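You operate a simulated robot arm through the tools that you are given. There is no shell and no other tool. Be economical: measure what you need, move in short steps, check, and stop when the job is done.

You run a simulated two-armed robot. Do the job below in one go: nothing can be reset, and whatever is moved stays where it is left.

## Task
Take the lid off the can labelled "boat oil" on the side bench top and lay it down there.

The check looks at the end state, three seconds after you hand in, the way a careful person would. Anything else that was tipped, shoved, dropped, spilled or broken makes it a failure. A push-on lid holds only when it is set on centred and level and pressed home; a screw cap is set on level and turned clockwise until tight.

## Robot
Two 7-joint arms with two-finger grippers on one trunk, on a base that drives. Base frame: it is fixed to the floor where the robot stands at the start and does not move with it; the origin is under the middle of the robot, x ahead of it, y to its left, z up. Units: m, degrees, N and s.
The left shoulder is at the start at [0.078, 0.151, 0.988], the right one opposite. With the tool pointing down near the work surface each hand reaches from about 0.22 to 0.78 m from the robot's upright axis, wherever it stands, measured 20 degrees to its own side. Payload 2.54 kg a hand.
The tool frame of a hand sits at the grasp point between the pads (the TCP): z along the fingers, y along the line on which they close. The tips reach 0.03 m beyond it. The gripper opens to 0.116 m. The gripper's body begins 0.095 m behind the TCP.
Orientation is that of the tool frame in the base frame, as a unit quaternion [w, x, y, z]. With the fingers straight down and closing along the base's y, the tool's x points along the base's -x, its y along +y and its z along -z.

## Interface
- The arms move only by the tool send_rows. It takes "left_rows", "right_rows" or both (then of equal length, played together; a hand with none holds still); each is text: rows parted by semicolons, each of 7 numbers parted by spaces: the opening, from 0 (shut) to 1 (fully open), then the shift along the tool's x, y, z in units of 150 mm (1.0 is 150 mm), then the turn, a rotation vector about the tool's x, y, z in units of 180 degrees (1.0 is 180 degrees). In form: jaw tx ty tz ax ay az; .... A call has 1 to 8 rows; each row is the pose to reach, as a shift and turn from the pose commanded when the call began, along the tool's axes at that moment. A call with a number of a shift or a turn outside -1 to 1 is refused whole. A row lasts 0.2 s, in which the tool goes at most 0.05 m and 8.6 degrees; a call with a longer step from one row to the next is refused whole, and so is a gripper value outside its range. A pose out of reach is approached as far as the arm can. The call stops where the force on the tool passes 40 N (or 10 N more than at its start, if that is more) or the arm is blocked; 0.2 s more then pass. The fingers move at their own pace (about 0.072 m/s each) and stop on an object; they squeeze with about 33 N. The grip force told is the motor's: it shows also when the fingers shut on nothing. Time passes only in rows, and 0.2 s behind the last, so rows that repeat a pose let the fingers close. The reply holds the time, the measured pose of the TCP, the force on the tool along the base axes, the opening and the grip force, in the units named above and with some noise, with the torque about the TCP (base axes, N m) and any sound that the robot's microphone picked up.
- Cameras (640 x 400 px; columns grow to the right, rows downward): "scene" is now at [0.1585, -0.0063, 1.1649]; the picture's right is [-0.09, -1.00, 0.00], its down [0.01, -0.00, -1.00] and it looks along [1.00, -0.09, 0.01] (base axes); focal length 214 px, centre (320, 200). "left" rides on the left gripper at [0.069, 0.015, -0.122] in its tool frame; the picture's right is [-0.21, 0.98, 0.00], its down [-0.83, -0.18, -0.53] and it looks along [-0.52, -0.12, 0.85] (tool axes); focal length 251 px, centre (320, 200). "right" rides on the right gripper at [0.069, -0.015, -0.122] in its tool frame; the picture's right is [0.21, 0.98, 0.00], its down [-0.83, 0.18, -0.53] and it looks along [-0.52, 0.11, 0.85] (tool axes); focal length 251 px, centre (320, 200). There is no depth. A picture from a camera that has moved, and an enlarged one, comes with that camera's place and axes in the base frame and with its lens.
- camera(camera): a new picture of that camera. It takes no simulated time.
- move_column(by): slides the trunk up (or, below 0, down) by that many m; the arms and the scene camera ride with it, the base frame stays. It gives what a move gives, with no picture.
- base_move(legs): drives the robot by 1 to 6 legs, each [ahead, left, turn to the left] in m, m and degrees, along the robot's own axes; the way and the turn of a leg run together, so that a leg with both is an arc; at most 1.5 m and 180 degrees a leg. The arms and the cameras ride along, it lands a little off, and it stops where it bumps. It gives what a move gives.
- head_to(pan, tilt): turns the head with the scene camera to pan (to the left, within 80 degrees either way) and tilt (down, from -29 to 69), counted from straight ahead of the robot. It gives what a move gives.
- zoom(camera, box): a new picture of the part [left, top, right, bottom] of that camera's present view, enlarged. It takes no simulated time.
- finish_job(): hands the job in; it is judged then, once.

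Work in short steps. Places have to be worked out from the pictures, the camera data and where the tool is seen: move nearer, look again, correct. Check each grasp and each placing, and mend what went wrong. You have 120 turns and 88 pictures in all, those below and enlarged ones among them. Open the grippers and draw the arms clear of the work before you hand the job in, unless the task says otherwise; then end with one line.

The tools are called after "Request:" by a JSON object that holds its "fn" and its "kwargs". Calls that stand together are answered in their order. send_rows: Moves the arms, as the interface text tells. Its arguments: {"type":"object","properties":{"left_rows":{"type":"string"},"right_rows":{"type":"string"}},"required":[]} The other tools are called the same way: move_column (by) slides the trunk up or down; base_move (legs) drives the base; head_to (pan, tilt) turns the head that bears the scene camera; camera (camera) takes a picture; zoom (camera, box) takes an enlarged picture of a part of a camera's view; finish_job () hands the job in.

At the start:

```text
t: 0.0
left_eef_pos: [0.4565, 0.3294, 1.1329]
left_ee_rot: [0.0, -0.001, 1.0, 0.0]
left_wrist_force: [0.0, -0.1, -0.4]
left_moment: [-0.02, 0.0, 0.02]
left_width: 0.1159
left_gripper_force: 0.0
right_eef_pos: [0.3264, -0.0668, 1.1719]
right_ee_rot: [0.0, 0.0, 1.0, 0.0]
right_wrist_force: [0.1, -0.6, 0.3]
right_moment: [-0.02, 0.02, 0.0]
right_width: 0.1157
right_gripper_force: 0.0
trunk travel left (down, up): [-0.225, 0.064]
robot x, y, heading: [-0.0029, -0.0002, -0.1]
head pan, tilt: [-5.4, -0.7]
```

scene: 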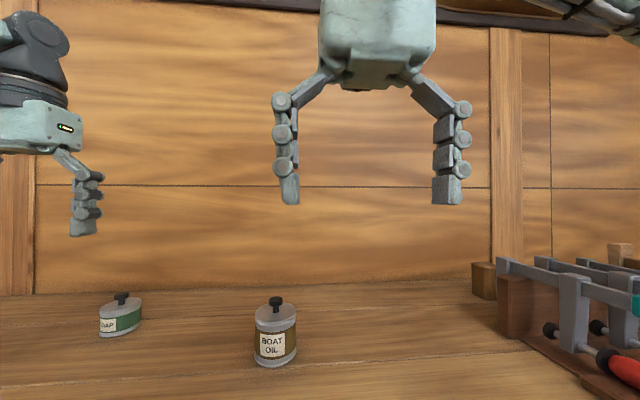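
right: 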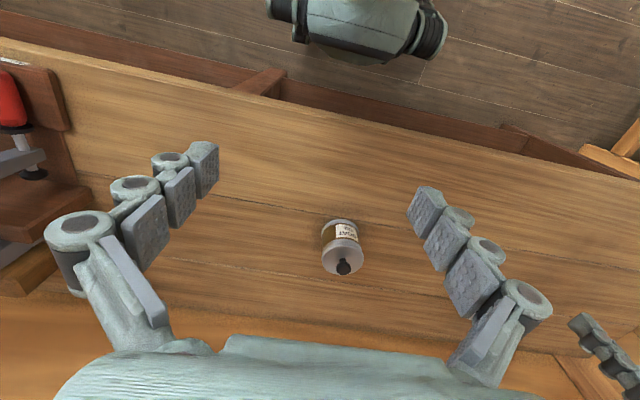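
left: 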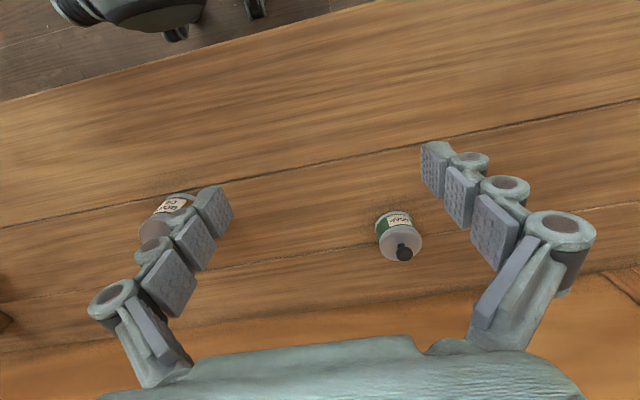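

The can stands at about x 0.59, y 0.04, with its knob near z 0.97. I'll zoom in to see what kind of lid it has.

Request:
{"fn": "zoom", "kwargs": {"camera": "scene", "box": [226, 280, 326, 380]}}

Request:
{"fn": "zoom", "kwargs": {"camera": "right", "box": [300, 200, 390, 290]}}

```text
4.00 times, centred on (276, 330) of scene
camera zoom: at [0.1585, -0.0063, 1.1649], right [-0.09, -1.0, 0.0], down [0.01, 0.0, -1.0], along [1.0, -0.09, 0.01], focal length 858 px, centre (496, -320)
```

zoom: 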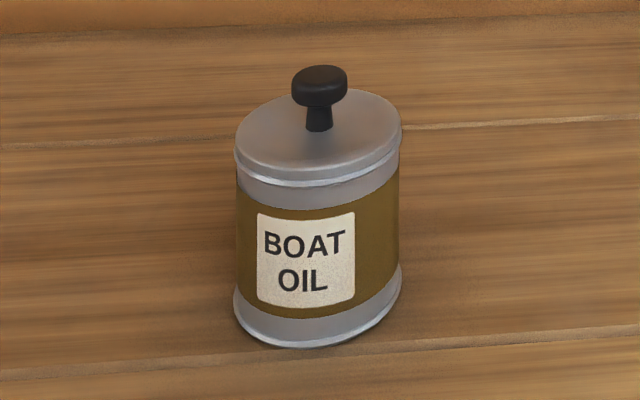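

```text
4.44 times, centred on (345, 245) of right
camera zoom: at [0.2572, -0.0814, 1.2942], right [-0.21, 0.98, 0.0], down [0.83, 0.18, 0.53], along [0.52, 0.11, -0.85], focal length 1118 px, centre (209, 0)
```

zoom: 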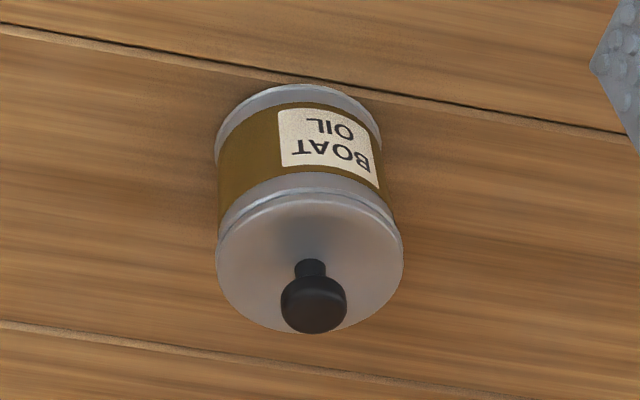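

It's a push-on lid with a knob. I'll bring the right hand above the knob in steps.

Request:
{"fn": "send_rows", "kwargs": {"right_rows": "1 -0.25 0.1 0 0 0 0;1 -0.5 0.2 0 0 0 0;1 -0.75 0.3 0 0 0 0;1 -0.95 0.4 0 0 0 0;1 -0.95 0.4 0 0 0 0"}}

Request:
{"fn": "send_rows", "kwargs": {"right_rows": "1 -0.2 0.08 0.1 0 0 0;1 -0.4 0.16 0.2 0 0 0;1 -0.6 0.24 0.3 0 0 0;1 -0.77 0.29 0.35 0 0 0;1 -0.77 0.29 0.35 0 0 0"}}

Request:
{"fn": "camera", "kwargs": {"camera": "right"}}

Request:
{"fn": "camera", "kwargs": {"camera": "scene"}}

```text
t: 1.2
left_eef_pos: [0.4565, 0.3279, 1.1322]
left_ee_rot: [0.0, 0.0, 1.0, 0.0]
left_wrist_force: [-0.2, 0.4, 0.4]
left_moment: [0.01, 0.02, -0.01]
left_width: 0.1159
left_gripper_force: 0.0
right_eef_pos: [0.4703, -0.0079, 1.1729]
right_ee_rot: [0.0, -0.001, 1.0, 0.0]
right_wrist_force: [0.5, 0.2, 0.6]
right_moment: [0.0, -0.03, 0.0]
right_width: 0.1158
right_gripper_force: 0.0
trunk travel left (down, up): [-0.225, 0.064]
robot x, y, heading: [0.0013, 0.0005, -0.2]
head pan, tilt: [-5.4, -0.7]
```

```text
t: 2.4
left_eef_pos: [0.4575, 0.3295, 1.1329]
left_ee_rot: [0.0, -0.001, 1.0, 0.0]
left_wrist_force: [-0.4, 0.2, -0.3]
left_moment: [-0.02, 0.02, -0.01]
left_width: 0.116
left_gripper_force: 0.0
right_eef_pos: [0.5874, 0.0346, 1.12]
right_ee_rot: [0.0, 0.0, 1.0, 0.0]
right_wrist_force: [0.0, -0.4, 0.1]
right_moment: [0.01, 0.0, -0.02]
right_width: 0.1159
right_gripper_force: 0.1
trunk travel left (down, up): [-0.225, 0.064]
robot x, y, heading: [-0.0005, -0.0005, -0.1]
head pan, tilt: [-5.4, -0.7]
```

```text
82 pictures are left
camera right: at [0.5172, 0.0205, 1.2417], right [-0.21, 0.98, 0.0], down [0.83, 0.18, 0.53], along [0.52, 0.11, -0.85], focal length 251 px, centre (320, 200)
```

right: 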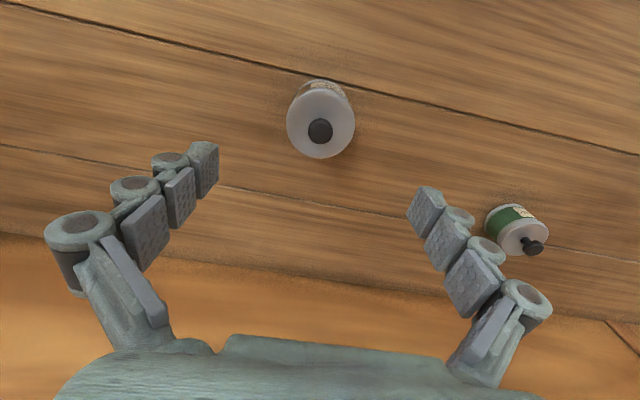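

```text
81 pictures are left
camera scene: at [0.1584, -0.0065, 1.165], right [-0.09, -1.0, 0.0], down [0.01, 0.0, -1.0], along [1.0, -0.09, 0.01], focal length 214 px, centre (320, 200)
```

scene: 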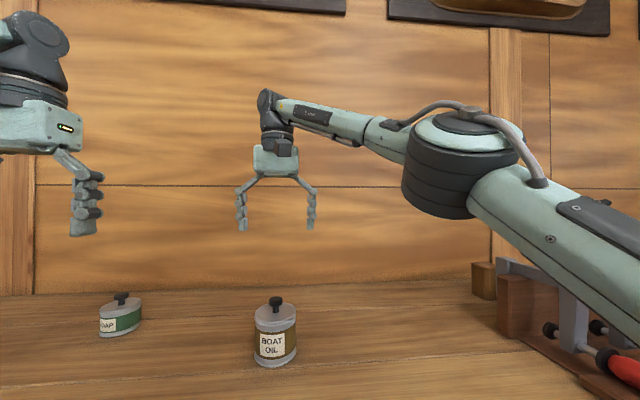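

The knob now works out at about (0.598, 0.039, 0.967). I'll lower to z 1.02 over it and check again.

Request:
{"fn": "send_rows", "kwargs": {"right_rows": "1 -0.07 0.03 -0.0 0 0 0;1 -0.07 0.03 0.25 0 0 0;1 -0.07 0.03 0.5 0 0 0;1 -0.07 0.03 0.667 0 0 0;1 -0.07 0.03 0.667 0 0 0"}}

Request:
{"fn": "zoom", "kwargs": {"camera": "right", "box": [140, 0, 500, 225]}}

Request:
{"fn": "zoom", "kwargs": {"camera": "scene", "box": [196, 220, 356, 380]}}

```text
t: 3.6
left_eef_pos: [0.4564, 0.33, 1.1324]
left_ee_rot: [0.0, 0.0, 1.0, 0.001]
left_wrist_force: [0.4, -0.5, 0.4]
left_moment: [0.05, 0.01, -0.02]
left_width: 0.116
left_gripper_force: 0.2
right_eef_pos: [0.5955, 0.0411, 1.0183]
right_ee_rot: [0.0, 0.001, 1.0, 0.0]
right_wrist_force: [-0.1, 0.4, 0.7]
right_moment: [-0.01, 0.02, 0.0]
right_width: 0.1156
right_gripper_force: 0.0
trunk travel left (down, up): [-0.225, 0.064]
robot x, y, heading: [-0.0021, 0.0024, -0.1]
head pan, tilt: [-5.4, -0.7]
```

```text
1.78 times, centred on (320, 112) of right
camera zoom: at [0.5261, 0.0262, 1.1397], right [-0.21, 0.98, 0.0], down [0.83, 0.18, 0.53], along [0.52, 0.11, -0.85], focal length 447 px, centre (320, 356)
```

zoom: 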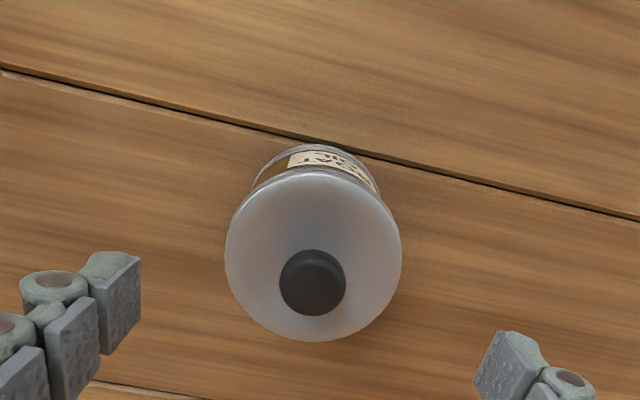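

```text
2.50 times, centred on (276, 300) of scene
camera zoom: at [0.1584, -0.0063, 1.165], right [-0.09, -1.0, 0.0], down [0.01, 0.0, -1.0], along [1.0, -0.09, 0.01], focal length 536 px, centre (430, -50)
```

zoom: 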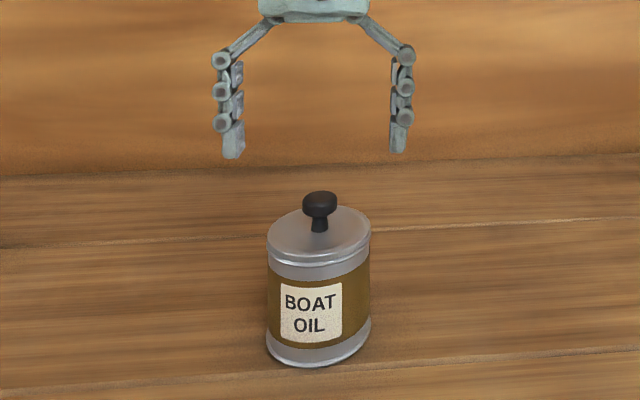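

Knob is at (0.596, 0.038, 0.967). I'll descend to z 0.98 with the fingers open and check their height against the lid.

Request:
{"fn": "send_rows", "kwargs": {"right_rows": "1 0 -0.02 0.1 0 0 0;1 0 -0.02 0.18 0 0 0;1 0 -0.02 0.253 0 0 0;1 0 -0.02 0.253 0 0 0"}}

Request:
{"fn": "zoom", "kwargs": {"camera": "scene", "box": [226, 250, 326, 350]}}

Request:
{"fn": "camera", "kwargs": {"camera": "right"}}

```text
t: 4.6
left_eef_pos: [0.4571, 0.3285, 1.1326]
left_ee_rot: [0.0, 0.001, 1.0, 0.0]
left_wrist_force: [1.0, 0.1, 0.5]
left_moment: [0.02, 0.01, 0.0]
left_width: 0.116
left_gripper_force: 0.0
right_eef_pos: [0.5959, 0.0379, 0.9821]
right_ee_rot: [0.001, 0.0, 1.0, 0.0]
right_wrist_force: [-0.3, -0.7, 0.5]
right_moment: [-0.01, 0.02, 0.01]
right_width: 0.1158
right_gripper_force: 0.1
trunk travel left (down, up): [-0.225, 0.064]
robot x, y, heading: [-0.0018, 0.0039, 0.3]
head pan, tilt: [-5.4, -0.7]
```

```text
4.00 times, centred on (276, 300) of scene
camera zoom: at [0.1584, -0.0063, 1.165], right [-0.09, -1.0, 0.0], down [0.01, 0.0, -1.0], along [1.0, -0.09, 0.01], focal length 858 px, centre (496, -200)
```

zoom: 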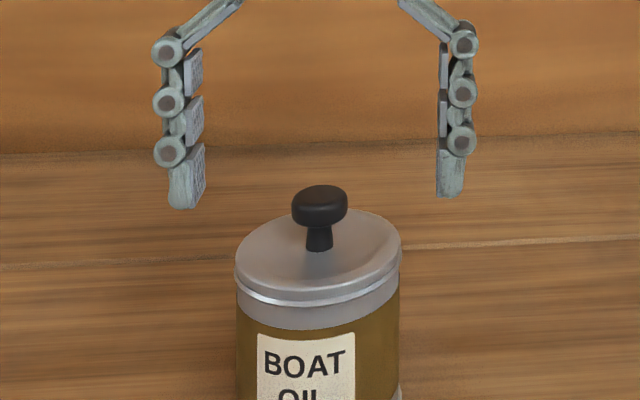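

```text
77 pictures are left
camera right: at [0.5266, 0.0236, 1.1034], right [-0.21, 0.98, 0.0], down [0.83, 0.18, 0.53], along [0.52, 0.11, -0.85], focal length 251 px, centre (320, 200)
```

right: 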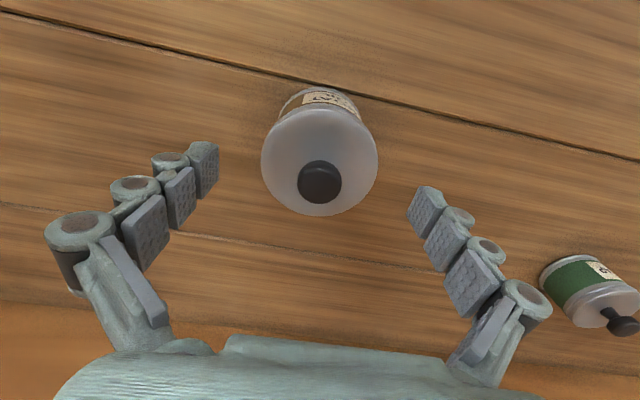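

The fingertips are level with the middle of the knob head. I'll go down 12 mm more and forward 4 mm, then close.

Request:
{"fn": "send_rows", "kwargs": {"right_rows": "1 -0.027 0 0 0 0 0;1 -0.027 0.0 0.04 0 0 0;1 -0.027 0.0 0.08 0 0 0;1 -0.027 0.0 0.08 0 0 0"}}

Request:
{"fn": "zoom", "kwargs": {"camera": "scene", "box": [226, 250, 326, 350]}}

```text
t: 5.6
left_eef_pos: [0.4578, 0.3279, 1.1318]
left_ee_rot: [0.0, 0.0, 1.0, 0.0]
left_wrist_force: [-0.2, -0.1, -0.1]
left_moment: [0.0, 0.01, 0.01]
left_width: 0.1161
left_gripper_force: 0.1
right_eef_pos: [0.6013, 0.0384, 0.9722]
right_ee_rot: [0.0, 0.0, 1.0, 0.0]
right_wrist_force: [-0.6, -0.8, -0.7]
right_moment: [-0.02, 0.01, -0.04]
right_width: 0.1161
right_gripper_force: 0.0
trunk travel left (down, up): [-0.225, 0.064]
robot x, y, heading: [-0.0016, 0.0002, -0.1]
head pan, tilt: [-5.4, -0.7]
```

```text
4.00 times, centred on (276, 300) of scene
camera zoom: at [0.1585, -0.0063, 1.1649], right [-0.09, -1.0, 0.0], down [0.01, 0.0, -1.0], along [1.0, -0.09, 0.01], focal length 858 px, centre (496, -200)
```

zoom: 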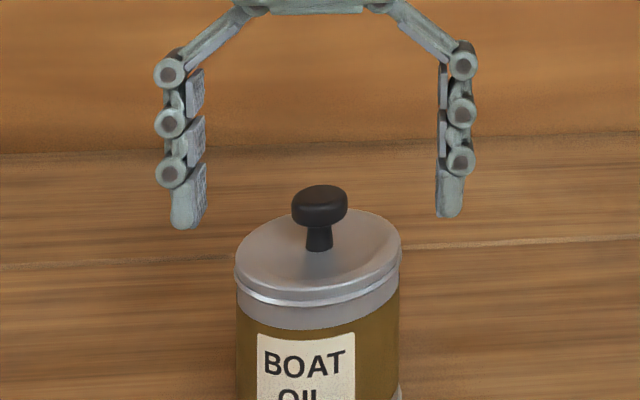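

Well centred. Closing on the knob now.

Request:
{"fn": "send_rows", "kwargs": {"right_rows": "0.4 0 0 0 0 0 0;0.3 0 0 0 0 0 0;0.2 0 0 0 0 0 0;0 0 0 0 0 0 0;0 0 0 0 0 0 0;0 0 0 0 0 0 0"}}

Request:
{"fn": "zoom", "kwargs": {"camera": "scene", "box": [226, 280, 326, 380]}}

Request:
{"fn": "camera", "kwargs": {"camera": "right"}}

```text
t: 7.0
left_eef_pos: [0.4557, 0.3283, 1.1334]
left_ee_rot: [0.002, 0.0, 1.0, 0.001]
left_wrist_force: [-0.2, 0.5, -0.1]
left_moment: [0.0, 0.02, -0.01]
left_width: 0.1159
left_gripper_force: 0.1
right_eef_pos: [0.5993, 0.0396, 0.9748]
right_ee_rot: [0.004, 0.0, 1.0, 0.002]
right_wrist_force: [9.5, -0.9, 37.9]
right_moment: [0.04, -0.15, 0.02]
right_width: 0.0255
right_gripper_force: 32.8
trunk travel left (down, up): [-0.225, 0.064]
robot x, y, heading: [0.001, 0.0029, 0.0]
head pan, tilt: [-5.4, -0.7]
```

```text
4.00 times, centred on (276, 330) of scene
camera zoom: at [0.1562, -0.0064, 1.1656], right [-0.09, -1.0, 0.0], down [0.01, 0.0, -1.0], along [1.0, -0.09, 0.01], focal length 858 px, centre (496, -320)
```

zoom: 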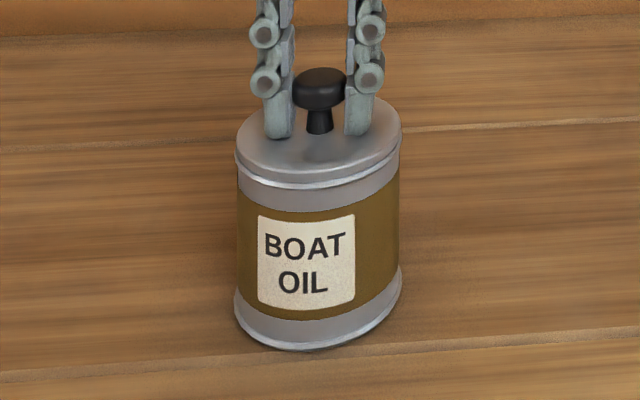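

```text
74 pictures are left
camera right: at [0.5287, 0.0238, 1.0958], right [-0.21, 0.98, 0.0], down [0.82, 0.18, 0.54], along [0.53, 0.12, -0.84], focal length 251 px, centre (320, 200)
```

right: 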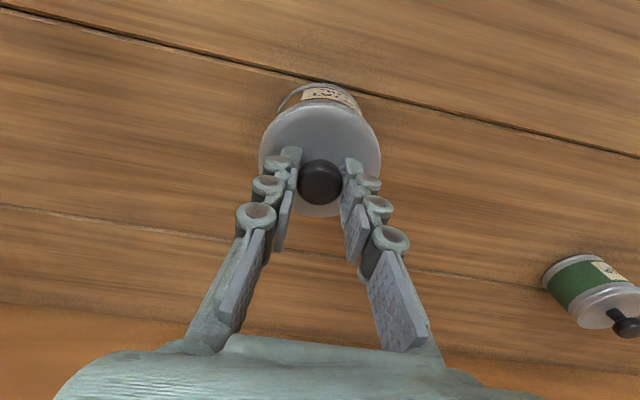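

The grip is on the knob, but the tips are pressing on the lid with 38 N. I'll raise a little to relieve that.

Request:
{"fn": "send_rows", "kwargs": {"right_rows": "0 0 0 -0.013 0 0 0;0 0 0 -0.027 0 0 0;0 0 0 -0.027 0 0 0"}}

Request:
{"fn": "zoom", "kwargs": {"camera": "scene", "box": [226, 280, 326, 380]}}

```text
t: 7.8
left_eef_pos: [0.4564, 0.33, 1.1326]
left_ee_rot: [0.0, 0.0, 1.0, 0.0]
left_wrist_force: [-0.6, 0.5, -0.2]
left_moment: [0.03, 0.01, 0.01]
left_width: 0.1161
left_gripper_force: 0.1
right_eef_pos: [0.6001, 0.0392, 0.9754]
right_ee_rot: [0.001, 0.001, 1.0, 0.0]
right_wrist_force: [11.8, 4.2, 19.9]
right_moment: [0.13, -0.77, 0.05]
right_width: 0.0252
right_gripper_force: 32.7
trunk travel left (down, up): [-0.225, 0.064]
robot x, y, heading: [-0.002, -0.0012, -0.0]
head pan, tilt: [-5.4, -0.7]
```

```text
4.00 times, centred on (276, 330) of scene
camera zoom: at [0.1579, -0.006, 1.165], right [-0.09, -1.0, 0.0], down [0.01, 0.0, -1.0], along [1.0, -0.09, 0.01], focal length 858 px, centre (496, -320)
```

zoom: 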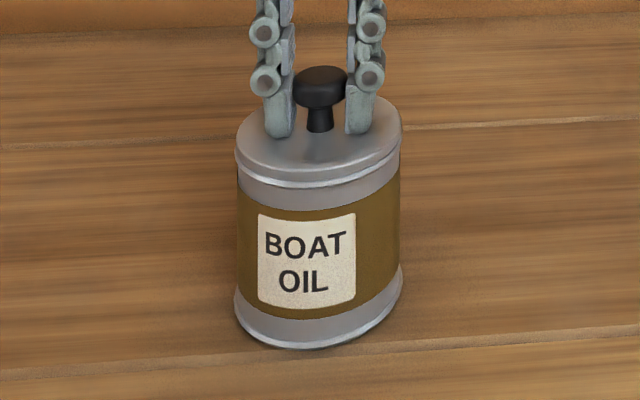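

Force has halved. I'll keep raising in small steps and watch for the lid giving way or the can lifting.

Request:
{"fn": "send_rows", "kwargs": {"right_rows": "0 0 0 -0.015 0 0 0;0 0 0 -0.03 0 0 0;0 0 0 -0.03 0 0 0"}}

Request:
{"fn": "send_rows", "kwargs": {"right_rows": "0 0 0 -0.015 0 0 0;0 0 0 -0.03 0 0 0;0 0 0 -0.03 0 0 0"}}

Request:
{"fn": "zoom", "kwargs": {"camera": "scene", "box": [226, 280, 326, 380]}}

```text
t: 8.6
left_eef_pos: [0.4574, 0.3285, 1.1326]
left_ee_rot: [0.0, 0.001, 1.0, 0.0]
left_wrist_force: [0.9, -0.7, 0.7]
left_moment: [0.02, 0.03, -0.02]
left_width: 0.1162
left_gripper_force: 0.0
right_eef_pos: [0.5991, 0.0382, 0.9783]
right_ee_rot: [-0.001, 0.0, 1.0, 0.0]
right_wrist_force: [0.0, -0.7, -0.7]
right_moment: [0.02, 0.01, 0.01]
right_width: 0.0255
right_gripper_force: 32.8
trunk travel left (down, up): [-0.225, 0.064]
robot x, y, heading: [0.0001, -0.0017, -0.2]
head pan, tilt: [-5.4, -0.7]
heard: snap
```

```text
t: 9.4
left_eef_pos: [0.4572, 0.3277, 1.1321]
left_ee_rot: [0.0, 0.001, 1.0, 0.0]
left_wrist_force: [0.0, -0.1, 0.1]
left_moment: [0.04, 0.0, 0.0]
left_width: 0.116
left_gripper_force: 0.0
right_eef_pos: [0.5988, 0.0387, 0.9822]
right_ee_rot: [0.0, 0.0, 1.0, 0.0]
right_wrist_force: [0.0, 0.1, -0.5]
right_moment: [-0.02, 0.03, 0.02]
right_width: 0.0255
right_gripper_force: 33.2
trunk travel left (down, up): [-0.225, 0.064]
robot x, y, heading: [-0.0031, -0.0006, 0.1]
head pan, tilt: [-5.4, -0.7]
```

```text
4.00 times, centred on (276, 330) of scene
camera zoom: at [0.1585, -0.0063, 1.1649], right [-0.09, -1.0, 0.0], down [0.01, 0.0, -1.0], along [1.0, -0.09, 0.01], focal length 858 px, centre (496, -320)
```

zoom: 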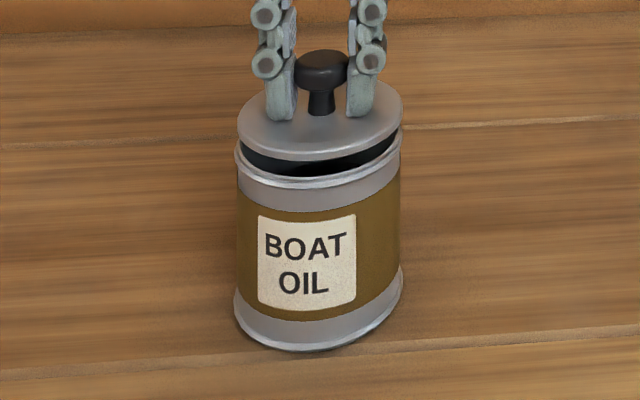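

The snap was the lid coming free, and the can hasn't moved. I'll lift straight up 8 cm and then move right to clear bench.

Request:
{"fn": "send_rows", "kwargs": {"right_rows": "0 0 0 -0.13 0 0 0;0 0 0 -0.26 0 0 0;0 0 0 -0.4 0 0 0;0 0 0 -0.53 0 0 0;0 0 0 -0.53 0 0 0"}}

Request:
{"fn": "send_rows", "kwargs": {"right_rows": "0 0.02 -0.15 0 0 0 0;0 0.04 -0.35 0 0 0 0;0 0.06 -0.55 0 0 0 0;0 0.08 -0.75 0 0 0 0;0 0.1 -0.9 0 0 0 0;0 0.1 -1.0 0 0 0 0;0 0.1 -1.0 0 0 0 0"}}

Request:
{"fn": "camera", "kwargs": {"camera": "scene"}}

Request:
{"fn": "camera", "kwargs": {"camera": "right"}}

```text
t: 10.6
left_eef_pos: [0.4577, 0.3275, 1.1321]
left_ee_rot: [0.0, 0.0, 1.0, -0.002]
left_wrist_force: [-0.5, -0.4, 0.0]
left_moment: [0.01, 0.03, -0.01]
left_width: 0.1156
left_gripper_force: 0.0
right_eef_pos: [0.5986, 0.0397, 1.0638]
right_ee_rot: [0.0, 0.0, 1.0, 0.0]
right_wrist_force: [0.2, 0.3, -0.9]
right_moment: [0.03, -0.01, 0.02]
right_width: 0.0258
right_gripper_force: 33.2
trunk travel left (down, up): [-0.225, 0.064]
robot x, y, heading: [0.0013, -0.0015, -0.1]
head pan, tilt: [-5.4, -0.7]
```

```text
t: 12.2
left_eef_pos: [0.4574, 0.3285, 1.1322]
left_ee_rot: [0.0, 0.0, 1.0, 0.0]
left_wrist_force: [-0.4, 0.3, 0.2]
left_moment: [-0.03, -0.01, 0.0]
left_width: 0.1161
left_gripper_force: 0.1
right_eef_pos: [0.5842, -0.1122, 1.0619]
right_ee_rot: [0.0, 0.0, 1.0, 0.0]
right_wrist_force: [0.8, -0.2, -0.7]
right_moment: [-0.03, -0.01, -0.04]
right_width: 0.0259
right_gripper_force: 33.2
trunk travel left (down, up): [-0.225, 0.064]
robot x, y, heading: [-0.0033, 0.0012, -0.1]
head pan, tilt: [-5.4, -0.7]
```

```text
71 pictures are left
camera scene: at [0.1585, -0.0062, 1.1649], right [-0.09, -1.0, 0.0], down [0.01, 0.0, -1.0], along [1.0, -0.09, 0.01], focal length 214 px, centre (320, 200)
```

scene: 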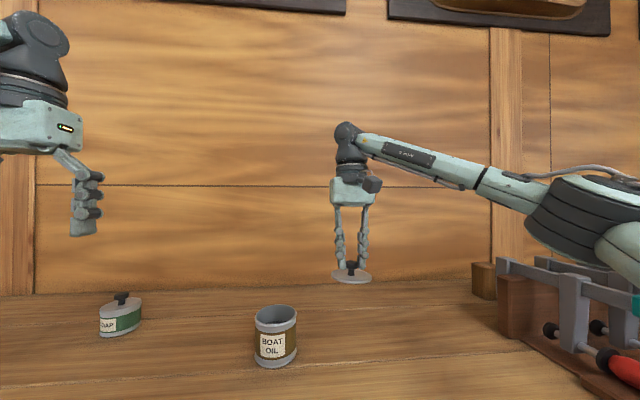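

```text
70 pictures are left
camera right: at [0.5137, -0.1277, 1.1831], right [-0.21, 0.98, 0.0], down [0.83, 0.18, 0.53], along [0.52, 0.11, -0.85], focal length 251 px, centre (320, 200)
```

right: 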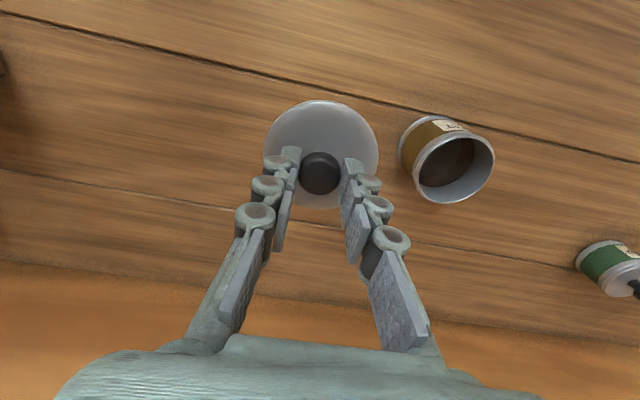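

The lid hangs level over clear bench. I'll shift a further 3 cm right and lower to z ≈ 0.93.

Request:
{"fn": "send_rows", "kwargs": {"right_rows": "0 0 -0.2 0.1 0 0 0;0 0 -0.2 0.3 0 0 0;0 0 -0.2 0.5 0 0 0;0 0 -0.2 0.7 0 0 0;0 0 -0.2 0.87 0 0 0;0 0 -0.2 0.87 0 0 0"}}

Request:
{"fn": "zoom", "kwargs": {"camera": "scene", "box": [240, 240, 440, 380]}}

```text
t: 13.6
left_eef_pos: [0.4571, 0.3288, 1.1327]
left_ee_rot: [0.001, 0.0, 1.0, -0.001]
left_wrist_force: [-0.2, -0.8, 0.0]
left_moment: [0.01, 0.02, 0.01]
left_width: 0.116
left_gripper_force: 0.0
right_eef_pos: [0.5844, -0.1445, 0.9316]
right_ee_rot: [0.0, 0.001, 1.0, 0.0]
right_wrist_force: [0.4, 0.0, -0.7]
right_moment: [0.01, -0.01, -0.01]
right_width: 0.0259
right_gripper_force: 33.0
trunk travel left (down, up): [-0.225, 0.064]
robot x, y, heading: [0.0011, -0.0005, -0.1]
head pan, tilt: [-5.4, -0.7]
```

```text
2.86 times, centred on (340, 310) of scene
camera zoom: at [0.1585, -0.0063, 1.165], right [-0.09, -1.0, 0.0], down [0.01, 0.0, -1.0], along [1.0, -0.09, 0.01], focal length 613 px, centre (263, -114)
```

zoom: 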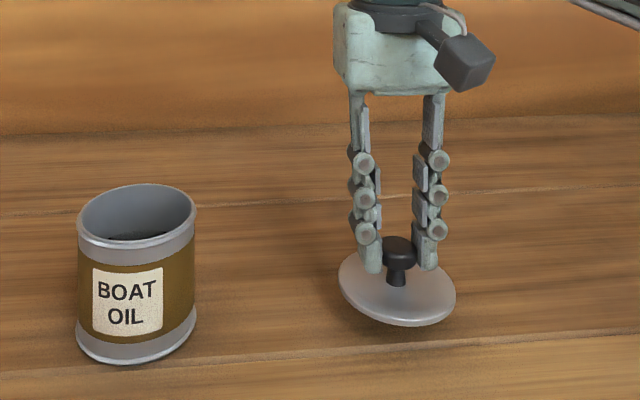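

About 3 cm still to go, so I'll lower in small steps and watch the force.

Request:
{"fn": "send_rows", "kwargs": {"right_rows": "0 0 0 0.05 0 0 0;0 0 0 0.1 0 0 0;0 0 0 0.1 0 0 0"}}

Request:
{"fn": "send_rows", "kwargs": {"right_rows": "0 0 0 0.02 0 0 0;0 0 0 0.033 0 0 0;0 0 0 0.033 0 0 0"}}

Request:
{"fn": "zoom", "kwargs": {"camera": "scene", "box": [240, 240, 440, 380]}}

```text
t: 14.4
left_eef_pos: [0.4571, 0.3278, 1.1324]
left_ee_rot: [0.0, 0.0, 1.0, -0.001]
left_wrist_force: [-0.1, 0.5, 0.2]
left_moment: [-0.03, -0.02, 0.03]
left_width: 0.116
left_gripper_force: 0.1
right_eef_pos: [0.5843, -0.1434, 0.9179]
right_ee_rot: [0.0, 0.0, 1.0, 0.0]
right_wrist_force: [-0.4, -0.5, -0.4]
right_moment: [-0.01, -0.04, -0.02]
right_width: 0.0259
right_gripper_force: 33.0
trunk travel left (down, up): [-0.225, 0.064]
robot x, y, heading: [-0.0014, -0.0001, 0.2]
head pan, tilt: [-5.4, -0.7]
```

```text
t: 15.2
left_eef_pos: [0.4565, 0.3284, 1.1329]
left_ee_rot: [0.0, 0.0, 1.0, 0.0]
left_wrist_force: [-0.3, 0.6, -0.5]
left_moment: [-0.02, -0.02, 0.02]
left_width: 0.1158
left_gripper_force: 0.1
right_eef_pos: [0.583, -0.1426, 0.9127]
right_ee_rot: [0.001, 0.0, 1.0, 0.0]
right_wrist_force: [0.8, 1.2, -0.9]
right_moment: [-0.03, -0.03, -0.03]
right_width: 0.0261
right_gripper_force: 33.3
trunk travel left (down, up): [-0.225, 0.064]
robot x, y, heading: [-0.0015, -0.0009, -0.2]
head pan, tilt: [-5.4, -0.7]
```

```text
2.86 times, centred on (340, 310) of scene
camera zoom: at [0.1585, -0.0063, 1.1649], right [-0.09, -1.0, 0.0], down [0.01, 0.0, -1.0], along [1.0, -0.09, 0.01], focal length 613 px, centre (263, -114)
```

zoom: 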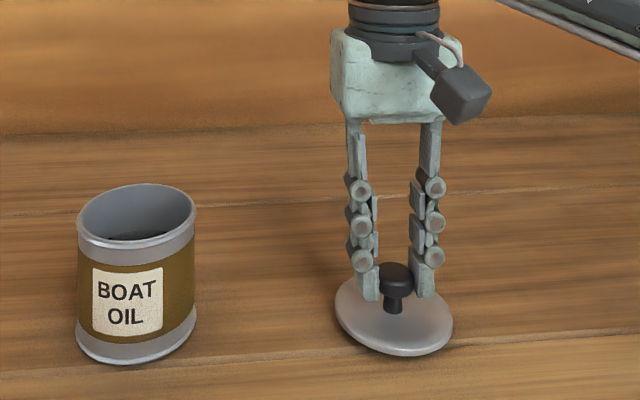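

Nearly down, with only a slim shadow gap left. I'll go on in 4 mm steps.

Request:
{"fn": "send_rows", "kwargs": {"right_rows": "0 0 0 0.027 0 0 0;0 0 0 0.027 0 0 0"}}

Request:
{"fn": "send_rows", "kwargs": {"right_rows": "0 0 0 0.02 0 0 0;0 0 0 0.02 0 0 0"}}

Request:
{"fn": "zoom", "kwargs": {"camera": "scene", "box": [320, 280, 420, 380]}}

```text
t: 15.8
left_eef_pos: [0.4564, 0.3295, 1.1334]
left_ee_rot: [0.0, 0.0, 1.0, -0.001]
left_wrist_force: [-0.2, 0.2, 0.1]
left_moment: [-0.02, 0.0, 0.01]
left_width: 0.116
left_gripper_force: 0.1
right_eef_pos: [0.583, -0.1412, 0.9101]
right_ee_rot: [0.003, 0.0, 1.0, 0.001]
right_wrist_force: [2.6, -0.4, 16.9]
right_moment: [-0.37, -0.05, 0.06]
right_width: 0.0259
right_gripper_force: 32.6
trunk travel left (down, up): [-0.225, 0.064]
robot x, y, heading: [0.0014, 0.0003, -0.2]
head pan, tilt: [-5.4, -0.7]
```

```text
t: 16.4
left_eef_pos: [0.4546, 0.3289, 1.1333]
left_ee_rot: [0.001, -0.001, 1.0, -0.001]
left_wrist_force: [0.8, 0.3, 0.1]
left_moment: [0.0, 0.0, 0.02]
left_width: 0.116
left_gripper_force: 0.0
right_eef_pos: [0.584, -0.1418, 0.9098]
right_ee_rot: [0.005, -0.001, 1.0, 0.001]
right_wrist_force: [4.6, -0.8, 34.3]
right_moment: [-0.03, 0.23, 0.0]
right_width: 0.0258
right_gripper_force: 33.2
trunk travel left (down, up): [-0.225, 0.064]
robot x, y, heading: [0.0003, 0.0023, 0.2]
head pan, tilt: [-5.4, -0.7]
```

```text
4.00 times, centred on (370, 330) of scene
camera zoom: at [0.156, -0.0057, 1.1657], right [-0.09, -1.0, 0.0], down [0.01, 0.0, -1.0], along [1.0, -0.09, 0.01], focal length 858 px, centre (120, -320)
```

zoom: 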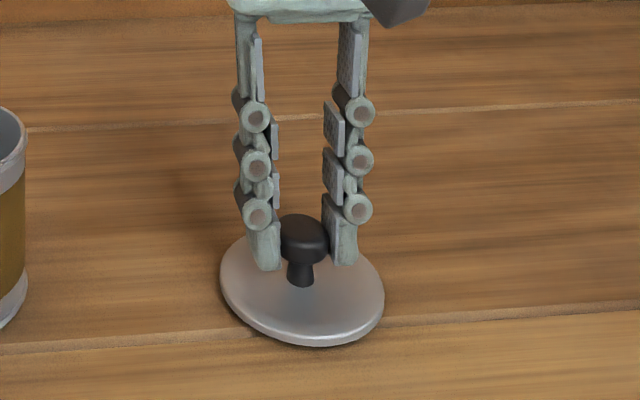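

Contact: the lid sits on the bench. I'll ease off the force first, then open.

Request:
{"fn": "send_rows", "kwargs": {"right_rows": "0 0 0 -0.02 0 0 0;0 0 0 -0.042 0 0 0;0 0 0 -0.042 0 0 0"}}

Request:
{"fn": "send_rows", "kwargs": {"right_rows": "0.3 0 0 0 0 0 0;0.4 0 0 0 0 0 0;0.5 0 0 0 0 0 0;0.6 0 0 0 0 0 0;0.6 0 0 0 0 0 0"}}

Request:
{"fn": "zoom", "kwargs": {"camera": "scene", "box": [320, 280, 420, 380]}}

```text
t: 17.2
left_eef_pos: [0.4556, 0.3292, 1.1322]
left_ee_rot: [0.002, 0.0, 1.0, 0.0]
left_wrist_force: [0.0, -0.1, 0.2]
left_moment: [-0.02, 0.0, -0.03]
left_width: 0.1163
left_gripper_force: 0.1
right_eef_pos: [0.5835, -0.1417, 0.9102]
right_ee_rot: [-0.001, -0.001, 1.0, 0.0]
right_wrist_force: [0.0, 3.8, 6.5]
right_moment: [0.14, -0.1, 0.06]
right_width: 0.0259
right_gripper_force: 33.1
trunk travel left (down, up): [-0.225, 0.064]
robot x, y, heading: [-0.0023, 0.0003, -0.2]
head pan, tilt: [-5.4, -0.7]
```

```text
t: 18.4
left_eef_pos: [0.4568, 0.3284, 1.132]
left_ee_rot: [0.0, 0.0, 1.0, 0.0]
left_wrist_force: [-0.6, 0.3, 0.5]
left_moment: [-0.03, -0.04, 0.01]
left_width: 0.1162
left_gripper_force: 0.0
right_eef_pos: [0.5859, -0.1413, 0.912]
right_ee_rot: [-0.001, 0.0, 1.0, 0.0]
right_wrist_force: [0.4, 1.0, -0.8]
right_moment: [0.03, -0.02, 0.02]
right_width: 0.0696
right_gripper_force: 0.1
trunk travel left (down, up): [-0.225, 0.064]
robot x, y, heading: [0.0001, 0.0005, 0.0]
head pan, tilt: [-5.4, -0.7]
```

```text
4.00 times, centred on (370, 330) of scene
camera zoom: at [0.1585, -0.0063, 1.1649], right [-0.09, -1.0, 0.0], down [0.01, 0.0, -1.0], along [1.0, -0.09, 0.01], focal length 858 px, centre (120, -320)
```

zoom: 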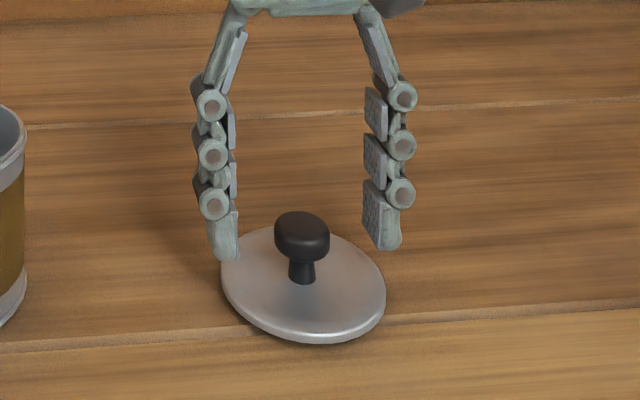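

The fingers have let go and the lid lies flat. Now I'll raise the hand well clear and back.

Request:
{"fn": "send_rows", "kwargs": {"right_rows": "0.6 0 0 -0.2 0 0 0;0.6 0 0 -0.45 0 0 0;0.8 0 0 -0.7 0 0 0;1 0 0 -0.95 0 0 0;1 0 0 -0.95 0 0 0"}}

Request:
{"fn": "send_rows", "kwargs": {"right_rows": "1 0.2 0 -0.15 0 0 0;1 0.4 0 -0.3 0 0 0;1 0.6 0 -0.45 0 0 0;1 0.8 0 -0.6 0 0 0;1 0.8 0 -0.6 0 0 0"}}

Request:
{"fn": "camera", "kwargs": {"camera": "scene"}}

Request:
{"fn": "camera", "kwargs": {"camera": "right"}}

```text
t: 19.6
left_eef_pos: [0.458, 0.3286, 1.1326]
left_ee_rot: [0.0, 0.001, 1.0, 0.0]
left_wrist_force: [0.1, 0.5, -1.5]
left_moment: [0.0, -0.02, -0.02]
left_width: 0.116
left_gripper_force: 0.2
right_eef_pos: [0.5825, -0.1412, 1.0518]
right_ee_rot: [0.0, 0.001, 1.0, 0.0]
right_wrist_force: [-0.8, -0.5, 0.6]
right_moment: [-0.02, -0.02, 0.01]
right_width: 0.1161
right_gripper_force: 0.0
trunk travel left (down, up): [-0.225, 0.064]
robot x, y, heading: [0.0033, -0.0015, 0.1]
head pan, tilt: [-5.4, -0.7]
```

```text
t: 20.8
left_eef_pos: [0.458, 0.3285, 1.1312]
left_ee_rot: [-0.001, 0.0, 1.0, 0.0]
left_wrist_force: [0.3, -1.0, 0.5]
left_moment: [0.01, 0.01, 0.01]
left_width: 0.116
left_gripper_force: 0.1
right_eef_pos: [0.4636, -0.1426, 1.1429]
right_ee_rot: [-0.001, 0.001, 1.0, 0.0]
right_wrist_force: [1.0, -0.2, 0.1]
right_moment: [0.02, 0.0, 0.0]
right_width: 0.116
right_gripper_force: 0.0
trunk travel left (down, up): [-0.225, 0.064]
robot x, y, heading: [-0.0014, 0.0006, 0.1]
head pan, tilt: [-5.4, -0.7]
```

```text
65 pictures are left
camera scene: at [0.1588, -0.0063, 1.1648], right [-0.09, -1.0, 0.0], down [0.01, 0.0, -1.0], along [1.0, -0.09, 0.01], focal length 214 px, centre (320, 200)
```

scene: 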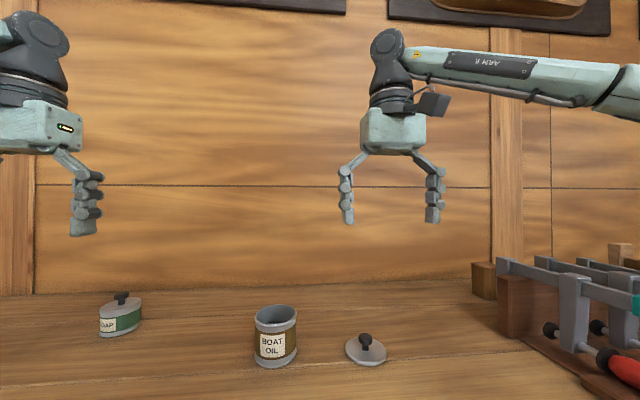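

```text
64 pictures are left
camera right: at [0.3942, -0.1583, 1.2647], right [-0.21, 0.98, 0.0], down [0.83, 0.18, 0.53], along [0.52, 0.11, -0.85], focal length 251 px, centre (320, 200)
```

right: 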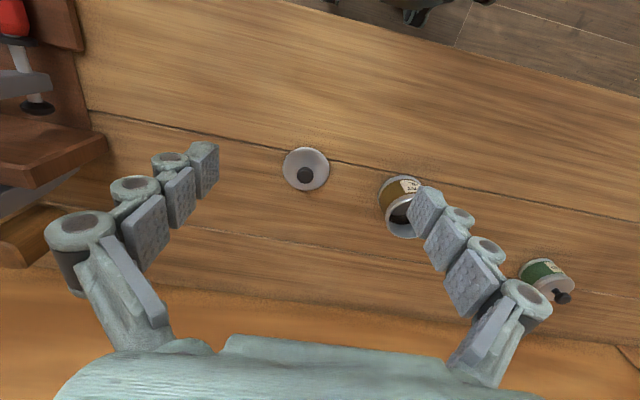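

The lid lies flat on the bench, the can is upright where it was, and both hands are open and clear. Handing in.

Request:
{"fn": "finish_job", "kwargs": {}}

```text
The job is handed in.
```

The lid is off the "boat oil" can and lying flat on the side bench beside it; the can stayed upright in its place and nothing else was disturbed.
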